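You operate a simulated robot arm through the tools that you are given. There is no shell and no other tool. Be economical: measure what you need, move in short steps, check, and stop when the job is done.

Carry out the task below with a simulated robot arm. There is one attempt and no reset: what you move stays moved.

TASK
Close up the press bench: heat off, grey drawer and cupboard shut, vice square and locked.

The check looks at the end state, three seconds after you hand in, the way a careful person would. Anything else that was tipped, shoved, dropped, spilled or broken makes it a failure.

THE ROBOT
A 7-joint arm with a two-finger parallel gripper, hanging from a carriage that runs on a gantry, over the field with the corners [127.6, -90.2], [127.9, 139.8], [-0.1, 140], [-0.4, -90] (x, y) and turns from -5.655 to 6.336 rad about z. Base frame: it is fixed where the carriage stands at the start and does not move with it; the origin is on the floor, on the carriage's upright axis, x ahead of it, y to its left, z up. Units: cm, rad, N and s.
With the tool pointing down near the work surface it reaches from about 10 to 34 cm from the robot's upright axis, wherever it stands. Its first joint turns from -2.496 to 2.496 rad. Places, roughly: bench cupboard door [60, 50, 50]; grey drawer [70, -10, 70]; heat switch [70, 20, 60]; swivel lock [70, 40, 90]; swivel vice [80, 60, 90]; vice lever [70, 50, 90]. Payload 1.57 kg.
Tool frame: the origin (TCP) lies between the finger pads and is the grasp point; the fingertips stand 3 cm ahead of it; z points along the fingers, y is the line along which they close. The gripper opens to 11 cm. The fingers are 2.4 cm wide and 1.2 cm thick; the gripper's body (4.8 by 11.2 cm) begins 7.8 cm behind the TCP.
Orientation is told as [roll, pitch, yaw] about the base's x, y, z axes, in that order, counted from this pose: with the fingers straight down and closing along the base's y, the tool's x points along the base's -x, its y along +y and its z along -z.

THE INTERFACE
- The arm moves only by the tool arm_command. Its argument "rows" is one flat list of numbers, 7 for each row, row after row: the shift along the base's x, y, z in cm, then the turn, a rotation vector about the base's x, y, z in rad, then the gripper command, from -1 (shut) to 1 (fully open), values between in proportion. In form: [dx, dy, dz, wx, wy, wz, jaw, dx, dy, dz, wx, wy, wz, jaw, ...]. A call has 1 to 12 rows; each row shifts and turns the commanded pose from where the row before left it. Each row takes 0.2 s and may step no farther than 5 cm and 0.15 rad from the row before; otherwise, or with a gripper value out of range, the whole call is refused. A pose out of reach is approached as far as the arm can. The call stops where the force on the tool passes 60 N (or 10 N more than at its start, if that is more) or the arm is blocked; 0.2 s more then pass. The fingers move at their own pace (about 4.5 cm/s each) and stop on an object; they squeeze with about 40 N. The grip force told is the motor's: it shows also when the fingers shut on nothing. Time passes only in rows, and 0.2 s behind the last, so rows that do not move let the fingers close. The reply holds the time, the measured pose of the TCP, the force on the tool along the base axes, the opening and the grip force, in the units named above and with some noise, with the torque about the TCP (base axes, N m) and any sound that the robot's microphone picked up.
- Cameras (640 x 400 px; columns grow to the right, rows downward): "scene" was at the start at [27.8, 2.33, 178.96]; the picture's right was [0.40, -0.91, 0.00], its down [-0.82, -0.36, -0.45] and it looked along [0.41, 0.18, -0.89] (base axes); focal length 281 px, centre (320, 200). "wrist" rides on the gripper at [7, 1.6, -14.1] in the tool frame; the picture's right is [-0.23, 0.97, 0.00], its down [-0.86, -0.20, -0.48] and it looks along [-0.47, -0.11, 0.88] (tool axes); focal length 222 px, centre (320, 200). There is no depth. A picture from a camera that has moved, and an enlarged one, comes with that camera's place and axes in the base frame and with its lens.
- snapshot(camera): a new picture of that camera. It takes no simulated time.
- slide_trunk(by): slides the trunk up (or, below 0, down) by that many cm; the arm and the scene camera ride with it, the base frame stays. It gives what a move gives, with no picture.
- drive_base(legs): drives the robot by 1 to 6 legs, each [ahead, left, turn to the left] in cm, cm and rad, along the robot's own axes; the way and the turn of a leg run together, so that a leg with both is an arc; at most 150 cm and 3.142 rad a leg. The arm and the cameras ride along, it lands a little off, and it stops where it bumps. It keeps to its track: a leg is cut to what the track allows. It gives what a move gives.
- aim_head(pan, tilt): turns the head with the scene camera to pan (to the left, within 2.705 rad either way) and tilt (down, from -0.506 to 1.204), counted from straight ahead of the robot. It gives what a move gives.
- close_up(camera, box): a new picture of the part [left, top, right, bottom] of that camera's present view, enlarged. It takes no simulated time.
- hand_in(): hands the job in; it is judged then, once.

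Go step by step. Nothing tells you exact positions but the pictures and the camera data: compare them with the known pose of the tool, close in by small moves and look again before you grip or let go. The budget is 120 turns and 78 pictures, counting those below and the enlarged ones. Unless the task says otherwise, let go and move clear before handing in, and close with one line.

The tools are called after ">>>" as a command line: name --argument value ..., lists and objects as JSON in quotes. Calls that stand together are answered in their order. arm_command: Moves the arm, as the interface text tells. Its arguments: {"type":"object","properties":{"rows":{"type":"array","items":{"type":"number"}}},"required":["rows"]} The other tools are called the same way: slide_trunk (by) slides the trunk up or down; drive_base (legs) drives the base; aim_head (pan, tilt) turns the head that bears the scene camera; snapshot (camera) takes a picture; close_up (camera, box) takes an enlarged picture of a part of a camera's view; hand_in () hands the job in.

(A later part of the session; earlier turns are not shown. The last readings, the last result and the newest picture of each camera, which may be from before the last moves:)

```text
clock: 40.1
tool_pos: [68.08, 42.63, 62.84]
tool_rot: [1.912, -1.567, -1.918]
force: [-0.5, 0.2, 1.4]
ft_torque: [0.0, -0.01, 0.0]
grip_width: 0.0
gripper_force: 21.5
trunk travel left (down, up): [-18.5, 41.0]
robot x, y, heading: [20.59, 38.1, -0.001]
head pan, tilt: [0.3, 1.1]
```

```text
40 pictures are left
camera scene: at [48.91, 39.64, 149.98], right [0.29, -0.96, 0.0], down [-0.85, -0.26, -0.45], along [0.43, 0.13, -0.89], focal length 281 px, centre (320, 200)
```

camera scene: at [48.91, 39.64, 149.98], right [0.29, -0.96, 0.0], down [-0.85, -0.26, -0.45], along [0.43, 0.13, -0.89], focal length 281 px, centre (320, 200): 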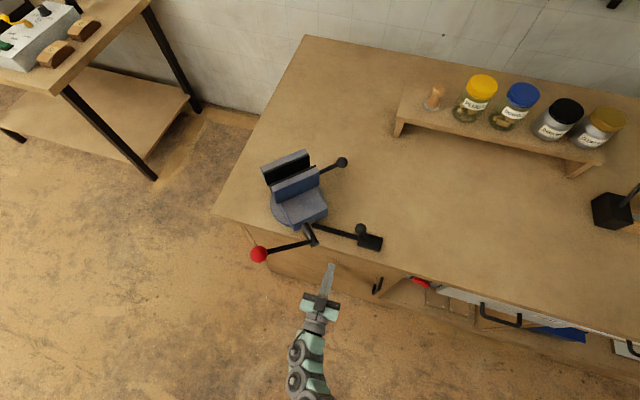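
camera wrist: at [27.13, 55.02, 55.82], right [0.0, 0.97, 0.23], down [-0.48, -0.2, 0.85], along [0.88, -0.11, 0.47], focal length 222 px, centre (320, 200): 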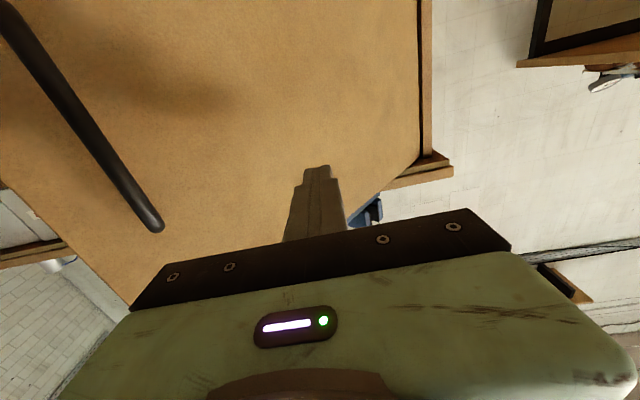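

>>> arm_command --rows '[1, 0, 0, 0, 0, 0, -1, 1, 0, 0, 0, 0, 0, -1, 0.7, 0, 0, 0, 0, 0, -1, 0.7, 0, 0, 0, 0, 0, -1, 0.7, 0, 0, 0, 0, 0, -1]'

>>> close_up --camera "scene" --box '[230, 180, 470, 330]'

```text
clock: 41.4
tool_pos: [70.79, 42.75, 62.55]
tool_rot: [2.046, -1.565, -2.047]
force: [-43.2, -2.5, 15.9]
ft_torque: [0.15, -0.06, -0.06]
grip_width: 0.01
gripper_force: 21.7
trunk travel left (down, up): [-18.5, 41.0]
robot x, y, heading: [20.84, 38.09, -0.002]
head pan, tilt: [0.3, 1.1]
stopped in row 5: the force on the tool passed its limit at 63 N (the readings are from after the stop); the commanded pose is now the measured one
```

```text
2.67 times, centred on (350, 255) of scene
camera zoom: at [48.21, 39.6, 149.78], right [0.29, -0.96, 0.0], down [-0.86, -0.26, -0.45], along [0.43, 0.13, -0.89], focal length 750 px, centre (240, 53)
```

zoom: 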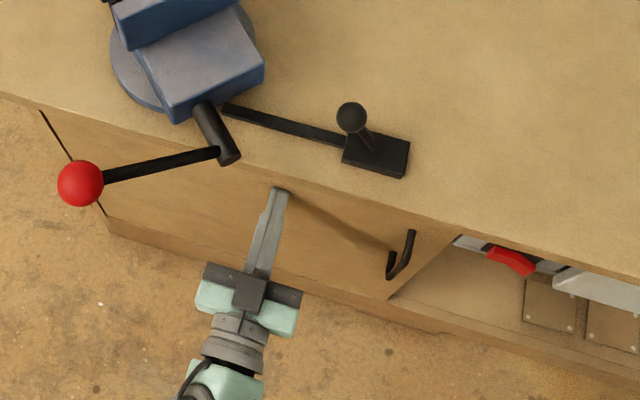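

The door is shut against its stop. Backing off, raising, and then studying the vice.

>>> arm_command --rows '[-3, 0, 0, 0, 0, 0, -1, -4, 0, 0, 0, 0, 0, -1, -4, 0, 0, 0, 0, 0, -1, -4, 0, 0, 0, 0, 0, -1, -4, 0, 0, 0, 0, 0, -1]'

>>> slide_trunk --by 41

>>> close_up --camera "scene" --box '[240, 140, 400, 260]'

>>> snapshot --camera "wrist"

```text
clock: 42.6
tool_pos: [53.08, 42.56, 62.86]
tool_rot: [2.711, -1.561, -2.715]
force: [-0.8, -0.6, 0.1]
ft_torque: [0.0, -0.02, -0.03]
grip_width: 0.01
gripper_force: 21.1
trunk travel left (down, up): [-18.5, 41.0]
robot x, y, heading: [20.89, 38.04, -0.003]
head pan, tilt: [0.3, 1.1]
```

```text
refused: 41 is not a number from -40 to 40
```

```text
3.33 times, centred on (320, 200) of scene
camera zoom: at [48.78, 39.63, 149.97], right [0.29, -0.96, 0.0], down [-0.85, -0.26, -0.45], along [0.43, 0.13, -0.89], focal length 938 px, centre (320, 200)
```

zoom: 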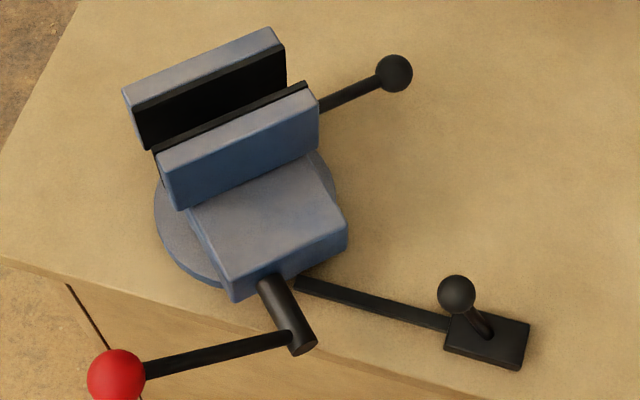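

```text
37 pictures are left
camera wrist: at [39.07, 44.47, 55.78], right [0.0, 0.97, 0.23], down [-0.49, -0.2, 0.85], along [0.87, -0.11, 0.47], focal length 222 px, centre (320, 200)
```

wrist: 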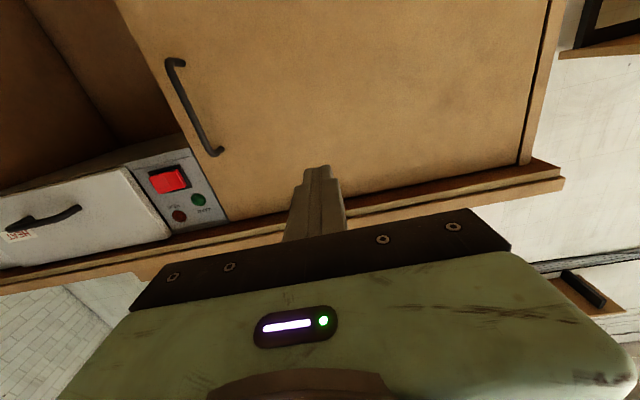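

Door, drawer and heat are done. The vice appears swivelled about 45° from square, with its pivot near (80, 56). I'll raise up and move the camera over it to measure it properly.

>>> slide_trunk --by 38

>>> drive_base --legs '[[5, 10, 0]]'

>>> aim_head --pan 0.0 --tilt 1.2

>>> snapshot --camera "scene"

```text
clock: 46.3
tool_pos: [53.16, 42.7, 100.87]
tool_rot: [2.639, -1.562, -2.642]
force: [0.0, -0.9, 0.6]
ft_torque: [0.02, 0.02, -0.03]
grip_width: 0.01
gripper_force: 21.3
trunk travel left (down, up): [-56.5, 3.0]
robot x, y, heading: [20.44, 38.21, -0.003]
head pan, tilt: [0.3, 1.1]
```

```text
clock: 47.5
tool_pos: [58.13, 52.8, 100.77]
tool_rot: [2.646, -1.563, -2.648]
force: [0.4, -0.3, 0.4]
ft_torque: [0.0, 0.01, -0.01]
grip_width: 0.0
gripper_force: 21.2
trunk travel left (down, up): [-56.5, 3.0]
robot x, y, heading: [25.95, 48.11, -0.004]
head pan, tilt: [0.3, 1.1]
```

```text
clock: 48.3
tool_pos: [58.17, 52.77, 100.98]
tool_rot: [2.658, -1.563, -2.66]
force: [0.1, 1.0, 0.4]
ft_torque: [-0.03, 0.03, 0.0]
grip_width: 0.03
gripper_force: 20.8
trunk travel left (down, up): [-56.5, 3.0]
robot x, y, heading: [25.49, 48.26, -0.002]
head pan, tilt: [0.0, 1.201]
```

```text
36 pictures are left
camera scene: at [53.29, 47.79, 187.38], right [0.0, -1.0, 0.0], down [-0.93, 0.0, -0.36], along [0.36, 0.0, -0.93], focal length 281 px, centre (320, 200)
```

scene: 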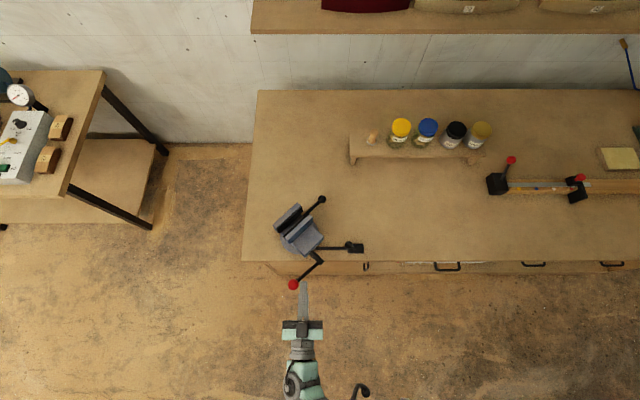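

>>> close_up --camera "scene" --box '[265, 180, 375, 295]'

```text
3.48 times, centred on (320, 238) of scene
camera zoom: at [53.29, 47.79, 187.38], right [0.0, -1.0, 0.0], down [-0.93, 0.0, -0.36], along [0.36, 0.0, -0.93], focal length 978 px, centre (320, 70)
```

zoom: 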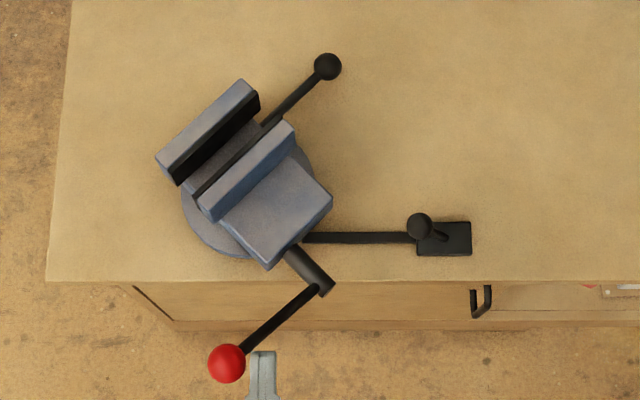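

Now it's clear. The vice is turned about 41°: its axis should point straight out over the front edge, so it has to turn clockwise seen from above. The black ball at about (95.5, 47, 81) is a long handle about 17 cm from the pivot (81, 56). I'll point the tool down and carry it over there.

>>> arm_command --rows '[-1.5, -1, 0.4, 0, 0.143, 0, -1, -1.5, -1, 0.4, 0, 0.143, 0, -1, -1.5, -1, 0.4, 0, 0.143, 0, -1, -1.5, -1, 0.4, 0, 0.143, 0, -1, -1, -1, 0.4, 0, 0.143, 0, -1, -1, -1, 0.4, 0, 0.143, 0, -1, 0, 0, 0.4, 0, 0.143, 0, -1, 0, 0, 0.4, 0, 0.143, 0, -1, 0, 0, 0.4, 0, 0.143, 0, -1, 0, 0, 0.4, 0, 0.143, 0, -1, 0, 0, 0.4, 0, 0.14, 0, -1]'

>>> slide_trunk --by 3

```text
clock: 50.7
tool_pos: [53.27, 47.91, 100.53]
tool_rot: [0.001, -0.913, -0.007]
force: [0.4, -0.2, 0.3]
ft_torque: [0.05, -0.01, 0.0]
grip_width: 0.0
gripper_force: 21.3
out of reach, approached as far as the arm can: row 4, 5, 6, 7, 8, 9, 10, 11
trunk travel left (down, up): [-56.5, 3.0]
robot x, y, heading: [25.48, 48.03, -0.008]
head pan, tilt: [0.0, 1.201]
```

```text
clock: 51.4
tool_pos: [53.06, 47.92, 103.56]
tool_rot: [0.001, -0.911, -0.007]
force: [0.6, -0.2, -0.1]
ft_torque: [-0.02, -0.02, 0.01]
grip_width: 0.02
gripper_force: 21.1
trunk travel left (down, up): [-59.5, 0.0]
robot x, y, heading: [25.4, 48.53, 0.0]
head pan, tilt: [0.0, 1.201]
```

>>> drive_base --legs '[[-25, 0, 0]]'

>>> arm_command --rows '[3, 0, 0.5, 0, 0, 0, -1, 3, 0, 0.5, 0, 0.1, 0, -1, 3, 0, 0.5, 0, 0.14, 0, -1, 3, 0, 0.5, 0, 0.14, 0, -1, 3, 0, 0.5, 0, 0.14, 0, -1, 3, 0, 0, 0, 0.14, 0, -1, 2, 0, 0, 0, 0.13, 0, -1, 0, 0, 0, 0, 0.12, 0, -1]'

```text
clock: 53.2
tool_pos: [28.61, 48.09, 103.35]
tool_rot: [0.002, -0.912, -0.004]
force: [0.2, -0.2, -0.1]
ft_torque: [-0.02, -0.01, 0.02]
grip_width: 0.0
gripper_force: 21.4
trunk travel left (down, up): [-59.5, 0.0]
robot x, y, heading: [1.01, 47.98, -0.005]
head pan, tilt: [0.0, 1.201]
```

```text
clock: 55.0
tool_pos: [18.96, 42.3, 95.42]
tool_rot: [-0.003, -0.004, -0.003]
force: [0.4, 0.5, -0.2]
ft_torque: [-0.03, 0.05, 0.02]
grip_width: 0.02
gripper_force: 21.5
out of reach, approached as far as the arm can: row 3, 4, 5, 6, 7, 8
trunk travel left (down, up): [-59.5, 0.0]
robot x, y, heading: [0.75, 48.11, 0.0]
head pan, tilt: [0.0, 1.201]
```

>>> arm_command --rows '[3, 1.5, 3, 0, 0, -0.14, -1, 3, 1.5, 3, 0, 0, -0.14, -1, 3, 1.5, 3, 0, 0, -0.14, -1, 0, 0, 0, 0, 0, -0.14, 0]'

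>>> snapshot --camera "scene"

```text
clock: 56.0
tool_pos: [19.63, 43.47, 95.58]
tool_rot: [0.001, -0.001, -0.564]
force: [-0.3, 0.4, 0.4]
ft_torque: [-0.02, -0.01, 0.04]
grip_width: 3.18
gripper_force: 0.0
out of reach, approached as far as the arm can: row 1, 2, 3
trunk travel left (down, up): [-59.5, 0.0]
robot x, y, heading: [0.75, 48.47, -0.003]
head pan, tilt: [0.0, 1.201]
```

```text
34 pictures are left
camera scene: at [28.65, 47.92, 190.38], right [0.0, -1.0, 0.0], down [-0.93, 0.0, -0.36], along [0.36, 0.0, -0.93], focal length 281 px, centre (320, 200)
```

scene: 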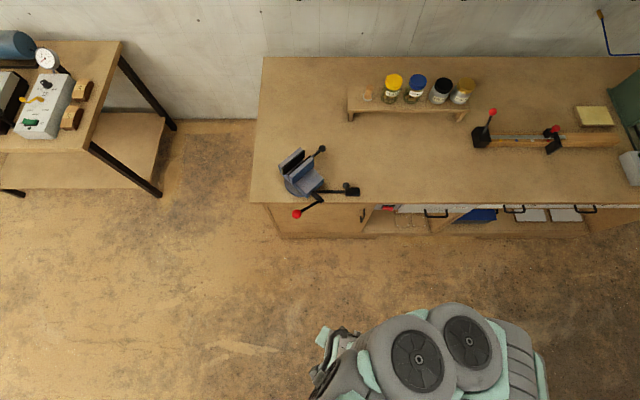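

>>> arm_command --rows '[3, 0, 0, 0, 0, -0.1, -1, 3, 0, 0, 0, 0, -0.1, -1, 3, 0, 0, 0, 0, 0, -1, 3, 0, 0, 0, 0, 0, -1, 3, 0, 0, 0, 0, 0, -1]'

```text
clock: 57.2
tool_pos: [19.74, 43.42, 95.47]
tool_rot: [0.0, -0.004, -0.762]
force: [-0.8, 0.0, -0.2]
ft_torque: [-0.01, -0.01, -0.01]
grip_width: 0.01
gripper_force: 20.9
out of reach, approached as far as the arm can: row 1, 2, 3, 4, 5
trunk travel left (down, up): [-59.5, 0.0]
robot x, y, heading: [0.7, 48.08, -0.003]
head pan, tilt: [0.0, 1.201]
```

>>> arm_command --rows '[0, 0, -4, 0, 0, 0, -1, 0, 0, -4, 0, 0, 0, -1, 0, 0, -4, 0, 0, 0, -1, 3, 0, 0, 0, 0, 0, -1, 3, 0, 0, 0, 0, 0, -1, 3, 0, 0, 0, 0, 0, -1]'

>>> snapshot --camera "scene"

```text
clock: 58.6
tool_pos: [19.69, 43.43, 95.43]
tool_rot: [0.0, -0.005, -0.762]
force: [0.0, -0.1, -0.1]
ft_torque: [0.01, 0.0, 0.01]
grip_width: 0.0
gripper_force: 21.5
out of reach, approached as far as the arm can: row 1, 2, 3, 4, 5, 6
trunk travel left (down, up): [-59.5, 0.0]
robot x, y, heading: [1.11, 48.15, 0.001]
head pan, tilt: [0.0, 1.201]
```

```text
33 pictures are left
camera scene: at [28.65, 47.92, 190.38], right [0.0, -1.0, 0.0], down [-0.93, 0.0, -0.36], along [0.36, 0.0, -0.93], focal length 281 px, centre (320, 200)
```

scene: 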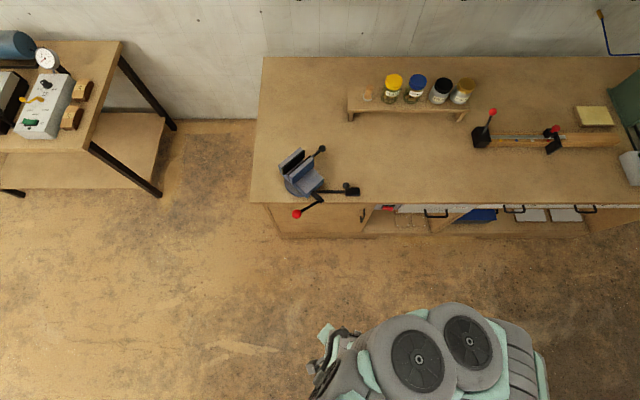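

>>> arm_command --rows '[-2, 0, 0, 0, 0, 0.1, -1, -2, 0, 0, 0, 0, 0.1, -1]'

>>> arm_command --rows '[0, 0, 2, 0, 0, 0.1, -1, 0, 0, 2, 0, 0, 0.1, -1]'

>>> arm_command --rows '[0, -3, 0, 0, 0, 0.1, -1, 0, -3, 0, 0, 0, 0.1, -1]'

```text
clock: 59.2
tool_pos: [15.85, 43.33, 95.48]
tool_rot: [-0.001, -0.003, -0.56]
force: [0.1, 0.2, -0.1]
ft_torque: [-0.01, 0.08, 0.02]
grip_width: 0.0
gripper_force: 21.8
trunk travel left (down, up): [-59.5, 0.0]
robot x, y, heading: [0.88, 47.98, -0.001]
head pan, tilt: [0.0, 1.201]
```

```text
clock: 59.8
tool_pos: [15.64, 43.31, 95.72]
tool_rot: [0.0, -0.003, -0.361]
force: [-0.3, 0.1, 0.0]
ft_torque: [0.0, 0.0, -0.04]
grip_width: 0.0
gripper_force: 21.0
out of reach, approached as far as the arm can: row 1, 2
trunk travel left (down, up): [-59.5, 0.0]
robot x, y, heading: [1.24, 48.06, 0.002]
head pan, tilt: [0.0, 1.201]
```

```text
clock: 60.4
tool_pos: [16.26, 40.97, 95.58]
tool_rot: [0.026, -0.015, -0.143]
force: [-0.1, -2.6, 0.0]
ft_torque: [0.38, 0.03, -0.04]
grip_width: 0.01
gripper_force: 21.6
out of reach, approached as far as the arm can: row 1, 2
trunk travel left (down, up): [-59.5, 0.0]
robot x, y, heading: [1.17, 48.24, -0.004]
head pan, tilt: [0.0, 1.201]
```

>>> arm_command --rows '[0, 0, -3, 0, 0, 0, -1, 0, 0, -3, 0, 0, 0, -1, 0, 0, -3, 0, 0, 0, -1]'

>>> arm_command --rows '[3, 3, 0, 0, 0, -0.1, -1, 3, 3, 0, 0, 0, -0.1, -1, 3, 0, 0, 0, 0, -0.1, -1, 3, 0, 0, 0, 0, -0.1, -1]'

>>> snapshot --camera "wrist"

```text
clock: 61.2
tool_pos: [15.76, 40.59, 86.73]
tool_rot: [0.019, 0.011, -0.218]
force: [1.3, 1.4, -0.5]
ft_torque: [-0.1, 0.17, -0.01]
grip_width: 0.0
gripper_force: 21.3
trunk travel left (down, up): [-59.5, 0.0]
robot x, y, heading: [1.21, 48.24, -0.004]
head pan, tilt: [0.0, 1.201]
```

```text
clock: 62.2
tool_pos: [27.56, 46.43, 86.71]
tool_rot: [0.02, 0.013, -0.617]
force: [-0.2, 0.2, -0.6]
ft_torque: [0.01, -0.02, 0.02]
grip_width: 0.02
gripper_force: 20.8
trunk travel left (down, up): [-59.5, 0.0]
robot x, y, heading: [0.91, 48.08, -0.002]
head pan, tilt: [0.0, 1.201]
```

```text
32 pictures are left
camera wrist: at [22.87, 51.58, 101.01], right [0.75, 0.66, 0.02], down [0.58, -0.67, 0.46], along [0.32, -0.34, -0.89], focal length 222 px, centre (320, 200)
```

wrist: 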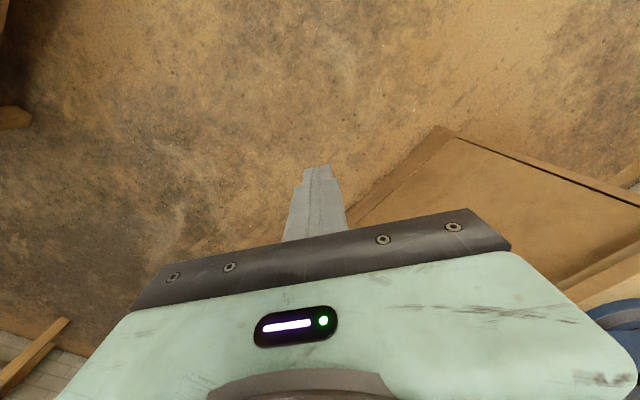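

The tool is down and can move again. I'll turn the carriage to face +y so the arm comes at the ball handle from the -y side, clear of the vice and its red lever, and cross the empty part of the bench.

>>> drive_base --legs '[[0, 0, 1.571], [-63, 0, 0]]'

>>> arm_command --rows '[0, 0, 2, 0, 0, 0.14, 0, 0, 0, 2, 0, 0, 0.14, 0, 0, 0, 1, 0, 0, 0.14, 0, 0, 0, 0, 0, 0, 0.14, 0]'

>>> snapshot --camera "scene"

```text
clock: 69.5
tool_pos: [2.08, 11.6, 86.72]
tool_rot: [0.018, 0.013, 0.937]
force: [-0.3, 0.0, -0.4]
ft_torque: [0.02, 0.04, -0.03]
grip_width: 0.02
gripper_force: 21.3
trunk travel left (down, up): [-59.5, 0.0]
robot x, y, heading: [0.3, -14.91, 1.553]
head pan, tilt: [0.0, 1.201]
```

```text
clock: 70.5
tool_pos: [2.22, 11.66, 91.8]
tool_rot: [0.019, 0.015, 1.5]
force: [-0.1, 0.0, 0.1]
ft_torque: [0.03, -0.02, 0.01]
grip_width: 5.49
gripper_force: 0.0
trunk travel left (down, up): [-59.5, 0.0]
robot x, y, heading: [-0.21, -14.54, 1.552]
head pan, tilt: [0.0, 1.201]
```

```text
31 pictures are left
camera scene: at [0.5, 12.51, 190.38], right [1.0, -0.02, 0.0], down [-0.02, -0.93, -0.36], along [0.01, 0.36, -0.93], focal length 281 px, centre (320, 200)
```

scene: 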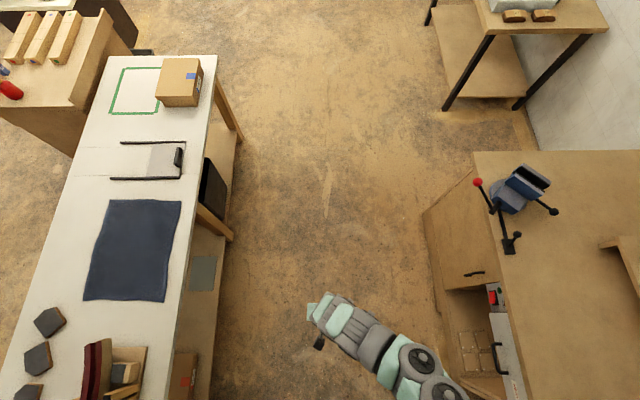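

>>> drive_base --legs '[[0, -65, 0]]'

>>> snapshot --camera "scene"

>>> snapshot --camera "wrist"

```text
clock: 74.1
tool_pos: [66.4, 10.35, 91.68]
tool_rot: [0.02, 0.014, 1.492]
force: [-0.5, -0.7, 0.1]
ft_torque: [0.0, -0.01, -0.01]
grip_width: 5.47
gripper_force: 0.0
trunk travel left (down, up): [-59.5, 0.0]
robot x, y, heading: [64.09, -16.3, 1.549]
head pan, tilt: [0.0, 1.201]
```

```text
30 pictures are left
camera scene: at [64.76, 11.27, 190.38], right [1.0, -0.02, 0.0], down [-0.02, -0.93, -0.36], along [0.01, 0.36, -0.93], focal length 281 px, centre (320, 200)
```

scene: 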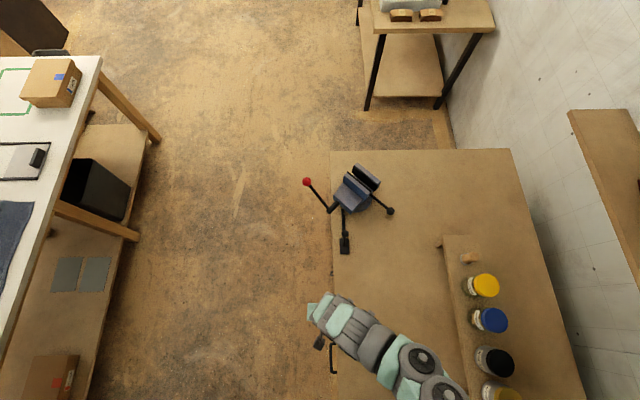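

```text
29 pictures are left
camera wrist: at [64.51, 3.77, 105.98], right [-0.95, 0.3, 0.01], down [0.28, 0.84, 0.46], along [0.13, 0.44, -0.89], focal length 222 px, centre (320, 200)
```

wrist: 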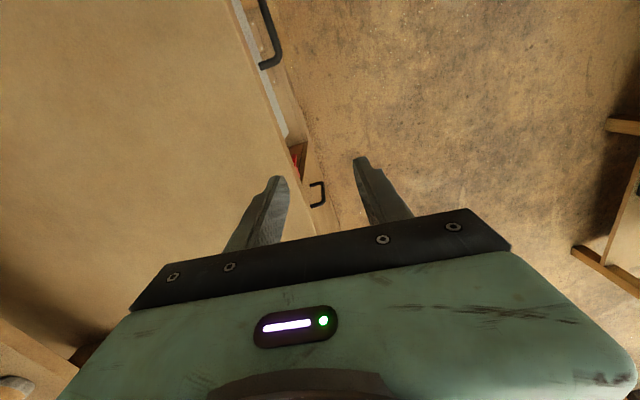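

>>> drive_base --legs '[[0, -28.5, 0.02], [24, 0, 0]]'

>>> snapshot --camera "wrist"

>>> snapshot --camera "scene"

```text
clock: 77.4
tool_pos: [94.29, 34.11, 91.7]
tool_rot: [0.02, 0.014, 1.517]
force: [0.4, -0.1, -0.3]
ft_torque: [-0.01, -0.01, 0.02]
grip_width: 5.48
gripper_force: 0.0
trunk travel left (down, up): [-59.5, 0.0]
robot x, y, heading: [92.45, 7.66, 1.572]
head pan, tilt: [0.0, 1.201]
```

```text
28 pictures are left
camera wrist: at [92.62, 27.53, 105.98], right [-0.96, 0.28, 0.01], down [0.26, 0.85, 0.46], along [0.12, 0.45, -0.89], focal length 222 px, centre (320, 200)
```

wrist: 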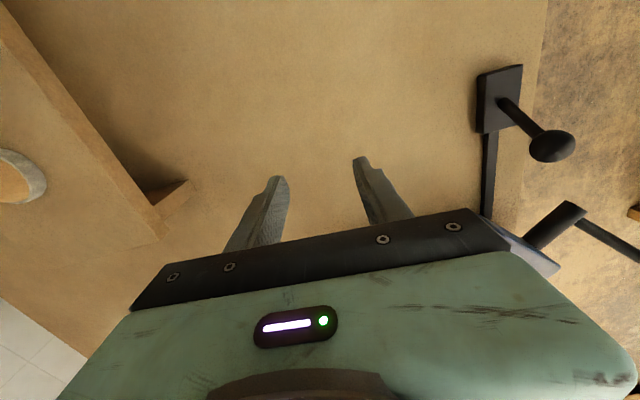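

```text
27 pictures are left
camera scene: at [92.71, 35.03, 190.38], right [1.0, 0.0, 0.0], down [0.0, -0.93, -0.36], along [0.0, 0.36, -0.93], focal length 281 px, centre (320, 200)
```

scene: 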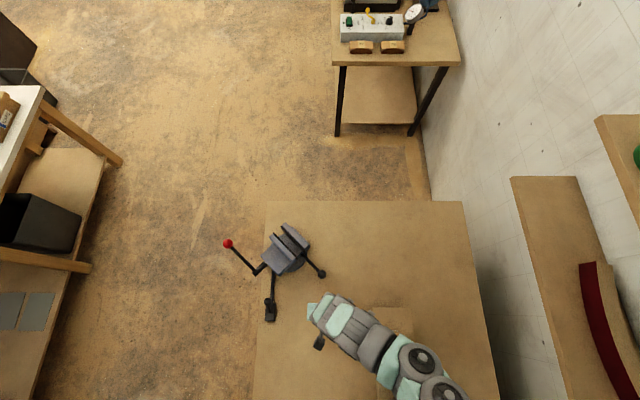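

>>> close_up --camera "scene" --box '[240, 210, 350, 330]'

```text
3.33 times, centred on (295, 270) of scene
camera zoom: at [92.71, 35.03, 190.38], right [1.0, 0.0, 0.0], down [0.0, -0.93, -0.36], along [0.0, 0.36, -0.93], focal length 938 px, centre (403, -33)
```

zoom: 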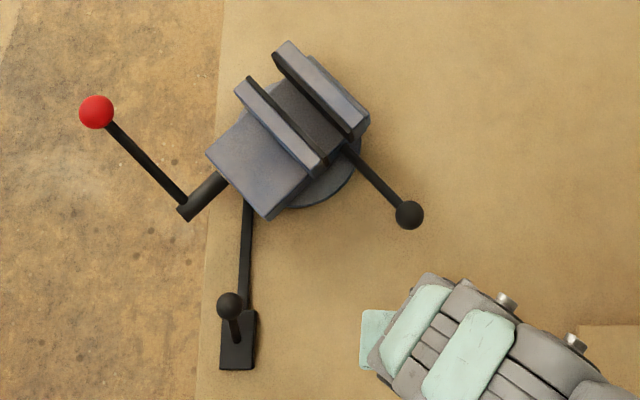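

The ball triangulates to (93.5, 46.9, 84.5). I'll yaw the fingers to straddle the handle's swing direction, drive above the ball and check.

>>> arm_command --rows '[0, 0, 0.5, 0, 0, 0.136, 0, 0, 0, 0.5, 0, 0, 0.136, 0, 0, 0, 0.5, 0, 0, 0.136, 0, 0, 0, 0, 0, 0, 0.136, 0, 0, 0, 0, 0, 0, 0.136, 0]'

>>> drive_base --legs '[[12.6, 0.8, 0]]'

>>> snapshot --camera "wrist"

```text
clock: 78.6
tool_pos: [94.27, 34.15, 93.24]
tool_rot: [0.021, 0.013, 2.196]
force: [-0.8, -0.1, -0.5]
ft_torque: [-0.01, -0.01, 0.01]
grip_width: 5.48
gripper_force: 0.1
trunk travel left (down, up): [-59.5, 0.0]
robot x, y, heading: [92.56, 7.45, 1.572]
head pan, tilt: [0.0, 1.201]
```

```text
clock: 79.9
tool_pos: [93.55, 47.01, 93.23]
tool_rot: [0.019, 0.014, 2.194]
force: [-1.2, 0.1, -0.1]
ft_torque: [0.03, 0.02, 0.03]
grip_width: 5.5
gripper_force: 0.1
trunk travel left (down, up): [-59.5, 0.0]
robot x, y, heading: [91.74, 20.55, 1.575]
head pan, tilt: [0.0, 1.201]
```

```text
25 pictures are left
camera wrist: at [96.41, 40.81, 107.5], right [-0.92, -0.38, 0.01], down [-0.33, 0.82, 0.46], along [-0.19, 0.42, -0.89], focal length 222 px, centre (320, 200)
```

wrist: 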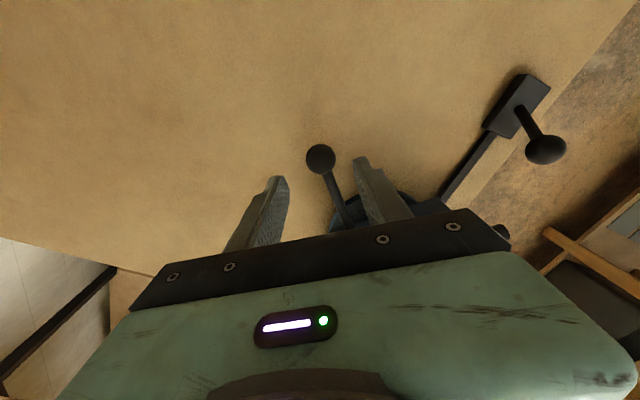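

The ball lies right under the grip point. Descending and gripping it.

>>> arm_command --rows '[0, 0, -2.2, 0, 0, 0, 0, 0, 0, -2.2, 0, 0, 0, 0, 0, 0, -2.2, 0, 0, 0, 0, 0, 0, -2.1, 0, 0, 0, 0]'

>>> snapshot --camera "wrist"

```text
clock: 80.9
tool_pos: [93.6, 47.12, 84.47]
tool_rot: [0.019, 0.014, 2.192]
force: [0.3, 0.7, -0.2]
ft_torque: [0.01, -0.02, 0.01]
grip_width: 5.49
gripper_force: 0.1
trunk travel left (down, up): [-59.5, 0.0]
robot x, y, heading: [92.03, 20.37, 1.57]
head pan, tilt: [0.0, 1.201]
```

```text
24 pictures are left
camera wrist: at [96.41, 40.8, 98.83], right [-0.92, -0.38, 0.01], down [-0.33, 0.82, 0.46], along [-0.19, 0.42, -0.89], focal length 222 px, centre (320, 200)
```

wrist: 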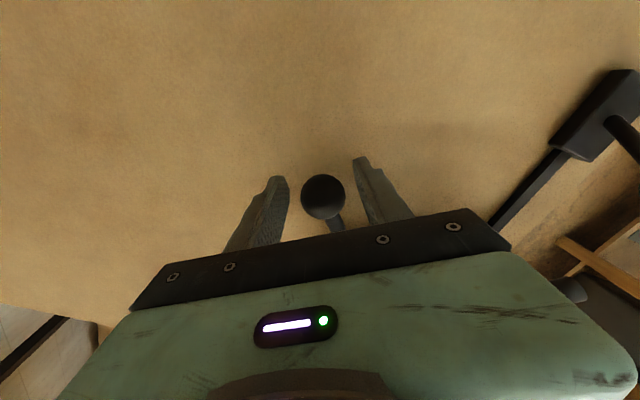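

>>> arm_command --rows '[0, 0, 0, 0, 0, 0, -1, 0, 0, 0, 0, 0, 0, -1, 0, 0, 0, 0, 0, 0, -1, -0.6, -0.8, 0, 0, 0, -0.065, -1, -0.6, -0.8, 0, 0, 0, -0.065, -1, -0.65, -0.75, 0, 0, 0, -0.065, -1]'

>>> close_up --camera "scene" --box '[240, 230, 360, 370]'

```text
clock: 82.3
tool_pos: [91.71, 44.63, 84.51]
tool_rot: [0.02, 0.013, 1.997]
force: [-1.4, 1.7, 6.3]
ft_torque: [0.68, 0.54, 0.06]
grip_width: 3.18
gripper_force: 40.5
trunk travel left (down, up): [-59.5, 0.0]
robot x, y, heading: [92.3, 20.59, 1.571]
head pan, tilt: [0.0, 1.201]
```

```text
2.86 times, centred on (300, 300) of scene
camera zoom: at [91.92, 47.92, 190.43], right [1.0, 0.0, 0.0], down [0.0, -0.93, -0.36], along [0.0, 0.36, -0.93], focal length 804 px, centre (377, -86)
```

zoom: 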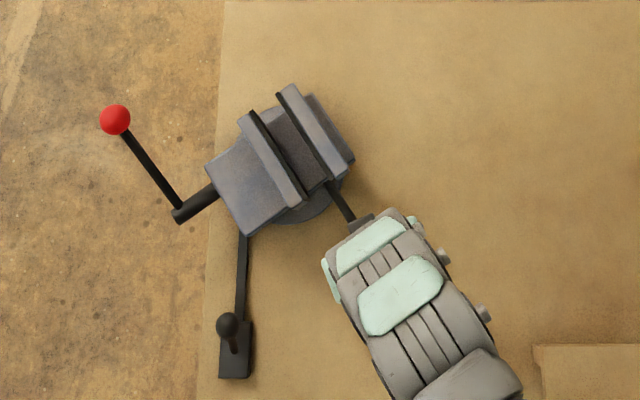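

The vice swivels with the handle. Continuing the arc about (81, 56), stopping a little short of square.

>>> arm_command --rows '[-0.8, -0.55, 0, 0, 0, -0.065, -1, -0.8, -0.55, 0, 0, 0, -0.065, -1, -0.85, -0.55, 0, 0, 0, -0.065, -1, -0.85, -0.55, 0, 0, 0, -0.065, -1, -0.9, -0.5, 0, 0, 0, -0.065, -1, -0.95, -0.4, 0, 0, 0, -0.065, -1, -1.05, -0.3, 0, 0, 0, -0.065, -1]'

>>> close_up --camera "scene" --box '[240, 230, 360, 370]'

```text
clock: 83.9
tool_pos: [85.5, 41.02, 84.5]
tool_rot: [0.018, 0.02, 1.542]
force: [5.3, -10.8, -13.7]
ft_torque: [0.09, -0.04, -0.22]
grip_width: 3.13
gripper_force: 40.6
trunk travel left (down, up): [-59.5, 0.0]
robot x, y, heading: [91.57, 20.53, 1.572]
head pan, tilt: [0.0, 1.201]
```

```text
2.86 times, centred on (300, 300) of scene
camera zoom: at [91.96, 47.84, 190.31], right [1.0, 0.0, 0.0], down [0.0, -0.93, -0.36], along [0.0, 0.36, -0.93], focal length 804 px, centre (377, -86)
```

zoom: 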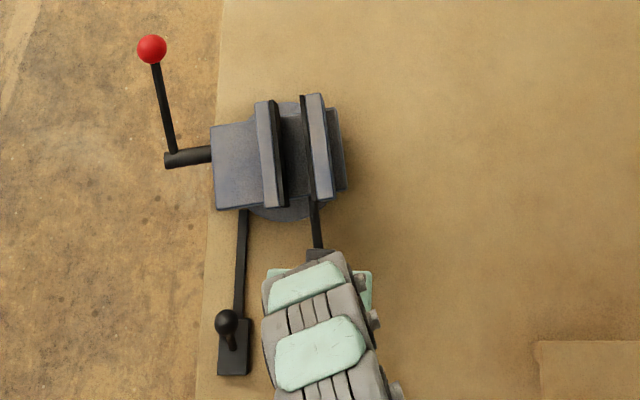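

About 7° remains. Making a finer move now.

>>> arm_command --rows '[-0.8, -0.3, 0, 0, 0, -0.05, -1, -0.8, -0.25, 0, 0, 0, -0.05, -1, 0, 0, 0, 0, 0, 0, -1]'

>>> close_up --camera "scene" --box '[250, 250, 320, 310]'

```text
clock: 84.7
tool_pos: [83.94, 40.37, 84.59]
tool_rot: [0.02, 0.018, 1.444]
force: [-0.7, -7.8, -18.9]
ft_torque: [-0.58, 0.06, -0.06]
grip_width: 3.16
gripper_force: 40.2
trunk travel left (down, up): [-59.5, 0.0]
robot x, y, heading: [91.86, 20.3, 1.567]
head pan, tilt: [0.0, 1.201]
```

```text
6.67 times, centred on (285, 280) of scene
camera zoom: at [91.92, 47.85, 190.32], right [1.0, 0.0, 0.0], down [0.0, -0.93, -0.36], along [0.0, 0.36, -0.93], focal length 1876 px, centre (553, -333)
```

zoom: 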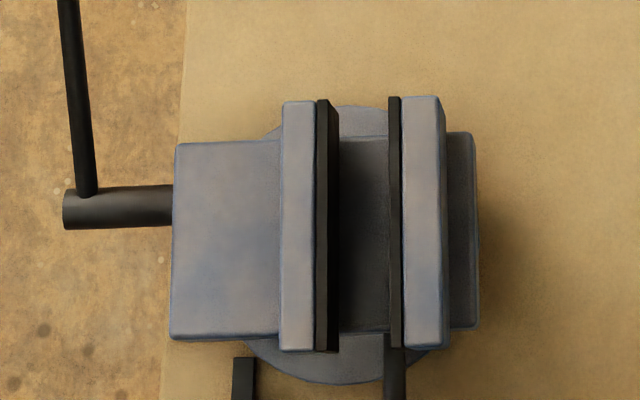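

About 2.5° remains by the jaw edges. One last small nudge.

>>> arm_command --rows '[-0.35, -0.05, -0.15, 0, 0, -0.02, -1, -0.35, -0.05, -0.1, 0, 0, -0.02, -1, 0, 0, 0, 0, 0, 0, -1]'

>>> close_up --camera "scene" --box '[250, 250, 320, 310]'

```text
clock: 85.5
tool_pos: [83.2, 40.44, 84.33]
tool_rot: [0.017, 0.016, 1.403]
force: [4.8, -14.3, 25.5]
ft_torque: [0.15, -0.02, -0.04]
grip_width: 3.16
gripper_force: 40.4
trunk travel left (down, up): [-59.5, 0.0]
robot x, y, heading: [91.95, 20.33, 1.573]
head pan, tilt: [0.0, 1.201]
```

```text
6.67 times, centred on (285, 280) of scene
camera zoom: at [91.95, 47.85, 190.36], right [1.0, 0.0, 0.0], down [0.0, -0.93, -0.36], along [0.0, 0.36, -0.93], focal length 1876 px, centre (553, -333)
```

zoom: 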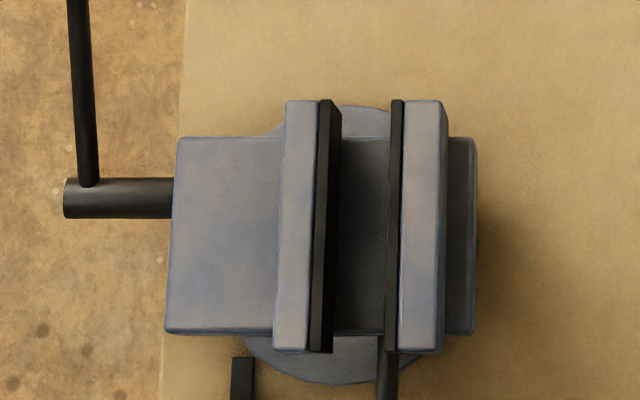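

The jaws are now square to the bench edge within about half a degree. Releasing gently and rising.

>>> arm_command --rows '[0, -0.15, 0.12, 0, 0, 0, -1, 0, 0, 0, 0, 0, 0, -0.4, 0, 0, 0, 0, 0, 0, -0.2, 0, 0, 0, 0, 0, 0, 0, 0, 0, 0, 0, 0, 0, 0, 0, 0, 2, 0, 0, 0, 0, 0, 0, 3, 0, 0, 0, 0, 0, 0, 3, 0, 0, 0, 0]'

>>> close_up --camera "scene" --box '[235, 250, 325, 345]'

```text
clock: 87.3
tool_pos: [83.25, 40.51, 92.46]
tool_rot: [0.018, 0.015, 1.404]
force: [0.0, 0.1, 0.6]
ft_torque: [0.0, -0.02, -0.02]
grip_width: 5.48
gripper_force: 0.1
trunk travel left (down, up): [-59.5, 0.0]
robot x, y, heading: [91.39, 20.21, 1.568]
head pan, tilt: [0.0, 1.201]
```

```text
4.21 times, centred on (280, 298) of scene
camera zoom: at [91.92, 47.91, 190.38], right [1.0, 0.0, 0.0], down [0.0, -0.93, -0.36], along [0.0, 0.36, -0.93], focal length 1185 px, centre (488, -210)
```

zoom: 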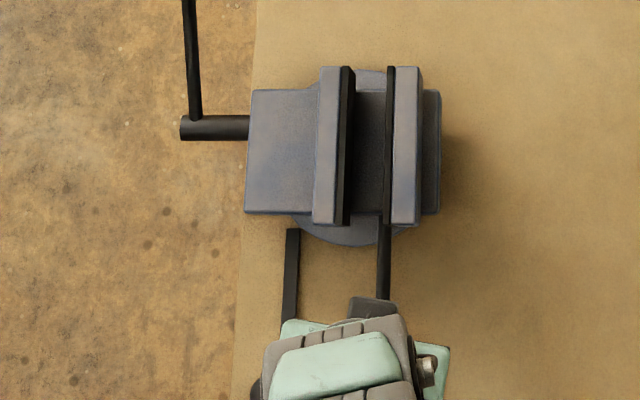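

Released and still square. The lock bar stops just short of the swivel disc. I'll move the arm aside and study the lock.

>>> drive_base --legs '[[-14, -14, 0]]'

>>> close_up --camera "scene" --box '[170, 180, 290, 300]'

>>> close_up --camera "wrist" --box '[320, 60, 640, 260]'

```text
clock: 88.9
tool_pos: [97.33, 26.57, 92.48]
tool_rot: [0.018, 0.015, 1.403]
force: [-0.1, -0.2, 0.6]
ft_torque: [-0.02, -0.01, 0.03]
grip_width: 5.5
gripper_force: 0.0
trunk travel left (down, up): [-59.5, 0.0]
robot x, y, heading: [105.92, 6.33, 1.564]
head pan, tilt: [0.0, 1.201]
```

```text
3.33 times, centred on (230, 240) of scene
camera zoom: at [106.13, 33.98, 190.38], right [1.0, 0.0, 0.0], down [0.0, -0.93, -0.36], along [0.0, 0.36, -0.93], focal length 938 px, centre (620, 67)
```

zoom: 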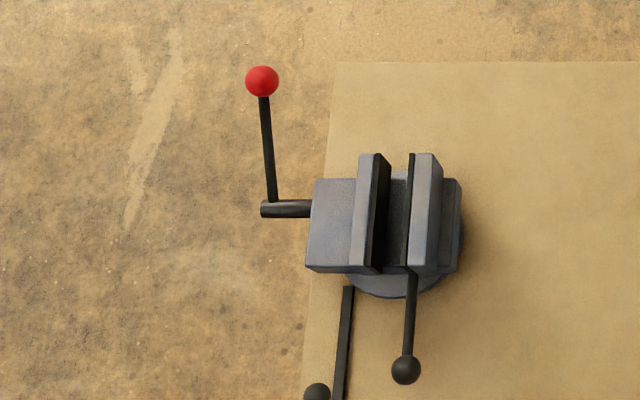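

```text
2.00 times, centred on (480, 160) of wrist
camera zoom: at [94.92, 20.17, 106.71], right [-0.92, 0.39, 0.01], down [0.35, 0.81, 0.46], along [0.17, 0.43, -0.89], focal length 444 px, centre (0, 280)
```

zoom: 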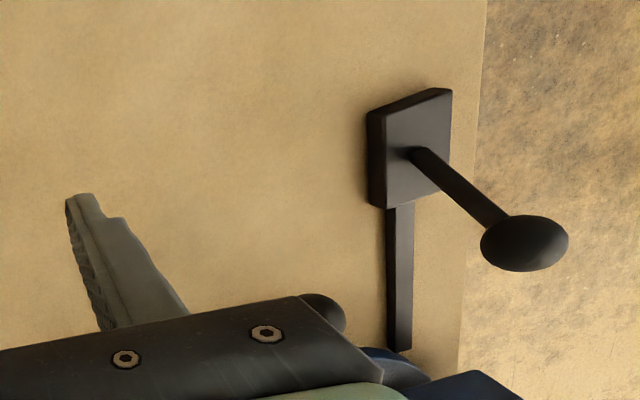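

The lock's ball is at about (74.8, 37.5, 87.2) and leans roughly 20° toward the vice from its pivot at (74.8, 34, 79). I'll go above it and check alignment.

>>> arm_command --rows '[0, 0, 2, 0, 0, 0.1, 0, 0, 0, 1.2, 0, 0, 0.07, 0]'

>>> drive_base --legs '[[0, 22.5, 0], [10.8, 0, 0]]'

>>> snapshot --camera "wrist"

>>> snapshot --camera "scene"

```text
clock: 89.5
tool_pos: [97.39, 26.54, 95.78]
tool_rot: [0.018, 0.016, 1.574]
force: [-0.2, 0.1, 0.2]
ft_torque: [-0.01, 0.0, -0.03]
grip_width: 5.5
gripper_force: 0.1
trunk travel left (down, up): [-59.5, 0.0]
robot x, y, heading: [105.8, 7.0, 1.567]
head pan, tilt: [0.0, 1.201]
```

```text
clock: 92.0
tool_pos: [75.07, 37.49, 95.78]
tool_rot: [0.02, 0.014, 1.569]
force: [1.2, 0.2, -0.3]
ft_torque: [-0.01, -0.01, 0.03]
grip_width: 5.5
gripper_force: 0.2
trunk travel left (down, up): [-59.5, 0.0]
robot x, y, heading: [84.01, 17.22, 1.57]
head pan, tilt: [0.0, 1.201]
```

```text
16 pictures are left
camera wrist: at [73.83, 30.69, 109.93], right [-0.97, 0.23, 0.01], down [0.21, 0.86, 0.46], along [0.09, 0.45, -0.89], focal length 222 px, centre (320, 200)
```

wrist: 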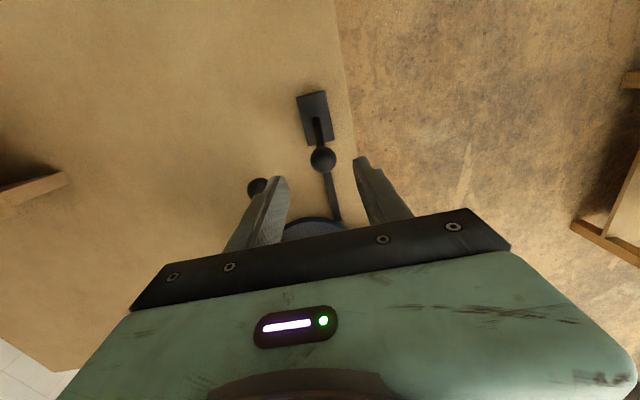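

```text
15 pictures are left
camera scene: at [83.9, 44.82, 190.38], right [1.0, 0.0, 0.0], down [0.0, -0.93, -0.36], along [0.0, 0.36, -0.93], focal length 281 px, centre (320, 200)
```

scene: 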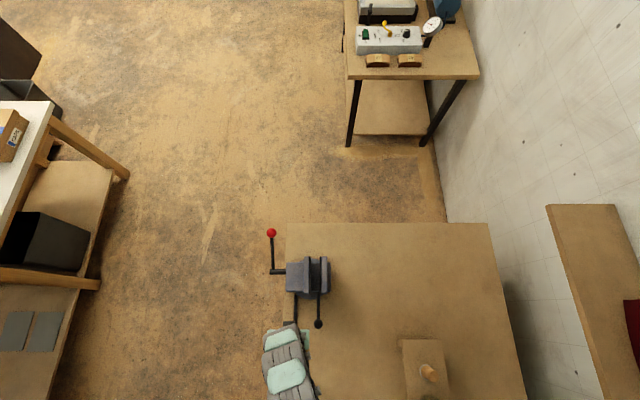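

Aligned. Descending onto the lock's ball, gripping, and trying it away from the vice (−y) along its arc.

>>> arm_command --rows '[-0.3, 0, -3, 0, 0, 0, 0, 0, 0, -3, 0, 0, 0, 0, 0, 0, -2.8, 0, 0, 0, 0, 0, 0, 0, 0, 0, 0, -1, 0, 0, 0, 0, 0, 0, -1, 0, 0, 0, 0, 0, 0, -1, 0, -0.6, 0.2, 0, 0, 0, -1, 0, -0.7, 0.2, 0, 0, 0, -1]'

```text
clock: 93.8
tool_pos: [74.76, 36.54, 87.55]
tool_rot: [0.019, 0.008, 1.571]
force: [-4.2, 12.1, -6.4]
ft_torque: [0.83, -0.02, -0.05]
grip_width: 2.73
gripper_force: 37.9
trunk travel left (down, up): [-59.5, 0.0]
robot x, y, heading: [83.64, 17.58, 1.568]
head pan, tilt: [0.0, 1.201]
```

>>> arm_command --rows '[0, -0.7, 0.1, 0, 0, 0, -1, 0, -0.8, 0.1, 0, 0, 0, -1, 0, -0.8, 0.1, 0, 0, 0, -1]'

>>> snapshot --camera "wrist"

```text
clock: 94.6
tool_pos: [74.97, 33.34, 87.49]
tool_rot: [0.015, 0.023, 1.573]
force: [0.3, 0.5, 0.0]
ft_torque: [-0.04, 0.05, 0.0]
grip_width: 0.0
gripper_force: 21.4
trunk travel left (down, up): [-59.5, 0.0]
robot x, y, heading: [83.69, 17.85, 1.568]
head pan, tilt: [0.0, 1.201]
```

```text
14 pictures are left
camera wrist: at [73.61, 26.81, 101.77], right [-0.97, 0.23, 0.01], down [0.21, 0.87, 0.46], along [0.09, 0.45, -0.89], focal length 222 px, centre (320, 200)
```

wrist: 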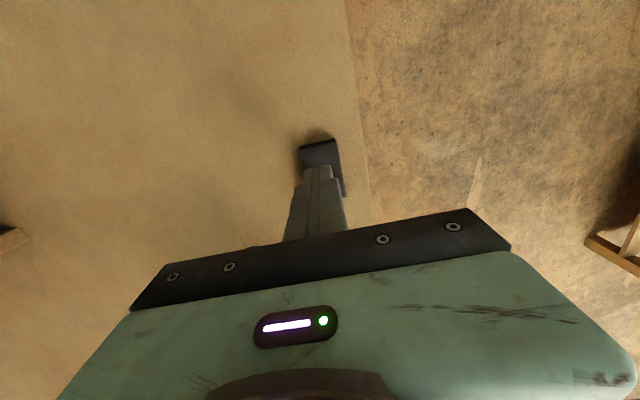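

The ball slipped from the grip, so the lever seems to be at its stop in the −y direction. The closed fingers now sit on the −y side of it, so I'll push it gently toward +y.

>>> arm_command --rows '[0, 1, 0, 0, 0, 0, -1, 0, 0.7, 0, 0, 0, 0, -1, 0, 0.5, 0, 0, 0, 0, -1, 0, 0.5, 0, 0, 0, 0, -1, 0, 0.5, 0, 0, 0, 0, -1, 0, 0.5, 0, 0, 0, 0, -1]'

```text
clock: 95.4
tool_pos: [74.89, 34.41, 87.35]
tool_rot: [0.021, 0.039, 1.573]
force: [0.5, -27.4, 27.2]
ft_torque: [-0.51, 0.09, 0.04]
grip_width: 0.0
gripper_force: 21.6
trunk travel left (down, up): [-59.5, 0.0]
robot x, y, heading: [83.56, 17.05, 1.571]
head pan, tilt: [0.0, 1.201]
stopped in row 4: the force on the tool passed its limit at 66 N (the readings are from after the stop); the commanded pose is now the measured one
```

It's blocked firmly toward the vice. I'll go over to the vice side of the ball and push it toward −y properly with the fingers.

>>> arm_command --rows '[0, -0.8, 0, 0, 0, 0, -1, 0, 0, 3, 0, 0, 0, -1, 0, 0, 3.4, 0, 0, 0, -1, 0, 3.5, 0, 0, 0, 0, -1, 0, 4, 0, 0, 0, 0, -1, 0, 0, -3.2, 0, 0, 0, -1, 0, 0, -3.2, 0, 0, 0, -1]'

>>> snapshot --camera "wrist"

```text
clock: 97.0
tool_pos: [74.93, 42.07, 87.67]
tool_rot: [0.018, 0.03, 1.572]
force: [-0.1, 0.1, 0.1]
ft_torque: [-0.01, -0.04, -0.02]
grip_width: 0.0
gripper_force: 21.5
trunk travel left (down, up): [-59.5, 0.0]
robot x, y, heading: [83.68, 17.47, 1.569]
head pan, tilt: [0.0, 1.201]
```

```text
13 pictures are left
camera wrist: at [73.5, 35.54, 101.89], right [-0.97, 0.23, 0.01], down [0.21, 0.87, 0.45], along [0.09, 0.44, -0.89], focal length 222 px, centre (320, 200)
```

wrist: 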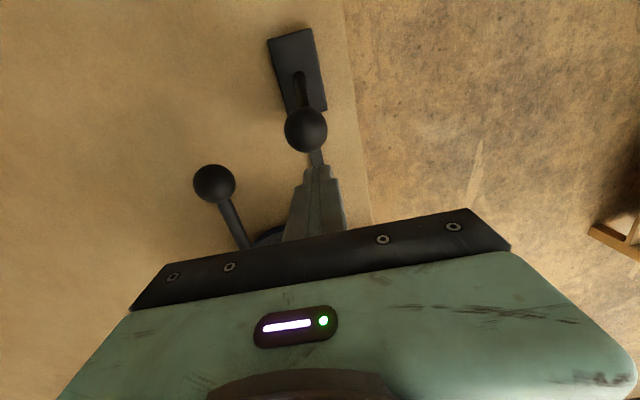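

>>> arm_command --rows '[0, -1.2, -0.7, 0, 0, 0, -1, 0, -0.6, 0, 0, 0, 0, -1, 0, -0.6, 0, 0, 0, 0, -1, 0, -0.6, 0, 0, 0, 0, -1, 0, -0.6, 0, 0, 0, 0, -1, 0, -0.6, 0, 0, 0, 0, -1]'

```text
clock: 98.4
tool_pos: [74.85, 37.93, 86.68]
tool_rot: [0.019, 0.028, 1.572]
force: [-0.4, 0.1, 0.1]
ft_torque: [0.04, -0.05, -0.01]
grip_width: 0.0
gripper_force: 21.6
trunk travel left (down, up): [-59.5, 0.0]
robot x, y, heading: [83.97, 17.33, 1.566]
head pan, tilt: [0.0, 1.201]
```

It moved easily this way. Continuing the throw.

>>> arm_command --rows '[0, -0.8, 0, 0, 0, 0, -1, 0, -0.8, 0, 0, 0, 0, -1, 0, -0.8, 0, 0, 0, 0, -1, 0, -0.8, 0, 0, 0, 0, -1, 0, -0.8, -0.2, 0, 0, 0, -1, 0, -0.8, -0.3, 0, 0, 0, -1]'

>>> snapshot --camera "wrist"

```text
clock: 99.8
tool_pos: [74.94, 34.89, 86.68]
tool_rot: [0.019, 0.005, 1.569]
force: [2.8, 41.5, 44.5]
ft_torque: [0.68, 0.0, -0.03]
grip_width: 0.01
gripper_force: 21.3
trunk travel left (down, up): [-59.5, 0.0]
robot x, y, heading: [84.17, 17.48, 1.567]
head pan, tilt: [0.0, 1.201]
```

```text
12 pictures are left
camera wrist: at [73.53, 27.98, 100.85], right [-0.97, 0.23, 0.02], down [0.21, 0.86, 0.47], along [0.09, 0.46, -0.88], focal length 222 px, centre (320, 200)
```

wrist: 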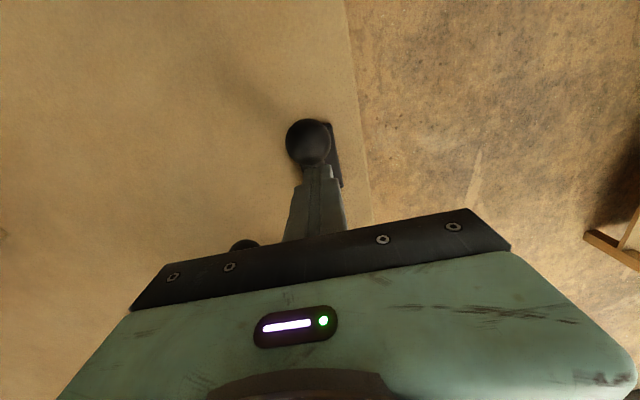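

The lever has gone over to the −y side and now meets firm resistance. I'll back off, rise and inspect the lock and bar.

>>> arm_command --rows '[0, 2, 0.3, 0, 0, 0, -1, 0, 1, 2, 0, 0, 0, -1, 0, 0, 3, 0, 0, 0, -1, 0, 0, 3, 0, 0, 0, -1]'

>>> drive_base --legs '[[0, -25, 0]]'

>>> close_up --camera "scene" --box '[170, 220, 290, 360]'

```text
clock: 100.8
tool_pos: [75.01, 35.84, 94.36]
tool_rot: [0.017, 0.028, 1.574]
force: [-0.3, 0.8, -0.2]
ft_torque: [0.0, 0.0, 0.02]
grip_width: 0.01
gripper_force: 21.0
trunk travel left (down, up): [-59.5, 0.0]
robot x, y, heading: [83.69, 17.48, 1.567]
head pan, tilt: [0.0, 1.201]
```

```text
clock: 102.7
tool_pos: [100.21, 36.01, 94.37]
tool_rot: [0.019, 0.029, 1.573]
force: [0.5, 0.8, -0.4]
ft_torque: [0.02, -0.01, -0.01]
grip_width: 0.01
gripper_force: 21.5
trunk travel left (down, up): [-59.5, 0.0]
robot x, y, heading: [108.62, 17.22, 1.564]
head pan, tilt: [0.0, 1.201]
```

```text
2.86 times, centred on (230, 290) of scene
camera zoom: at [109.05, 44.66, 190.38], right [1.0, 0.0, 0.0], down [0.0, -0.93, -0.36], along [0.0, 0.36, -0.93], focal length 804 px, centre (577, -57)
```

zoom: 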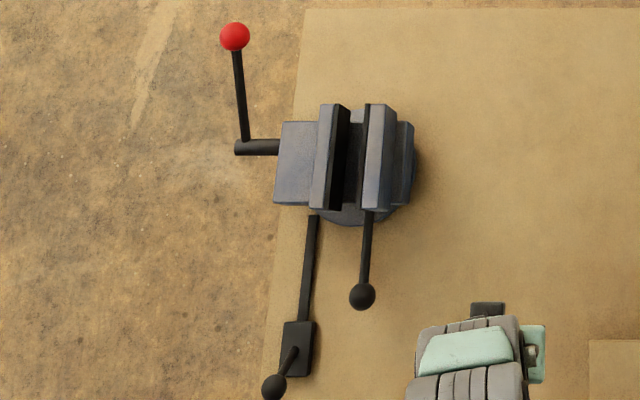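

The lever now rests leaning the other way. I'll check that the vice is still square and look at the bar's end.

>>> close_up --camera "scene" --box '[210, 268, 270, 328]'

```text
6.67 times, centred on (240, 298) of scene
camera zoom: at [109.05, 44.66, 190.38], right [1.0, 0.0, 0.0], down [0.0, -0.93, -0.36], along [0.0, 0.36, -0.93], focal length 1876 px, centre (853, -453)
```

zoom: 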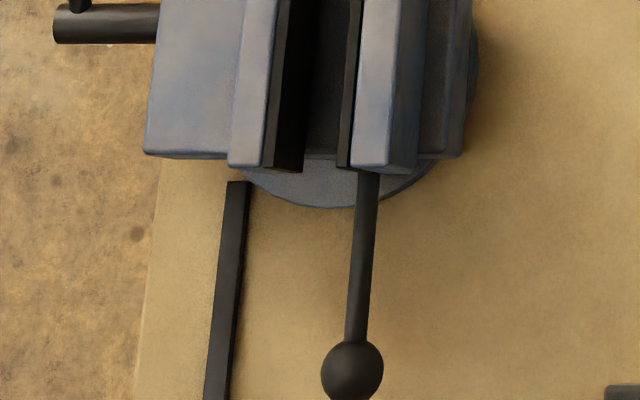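

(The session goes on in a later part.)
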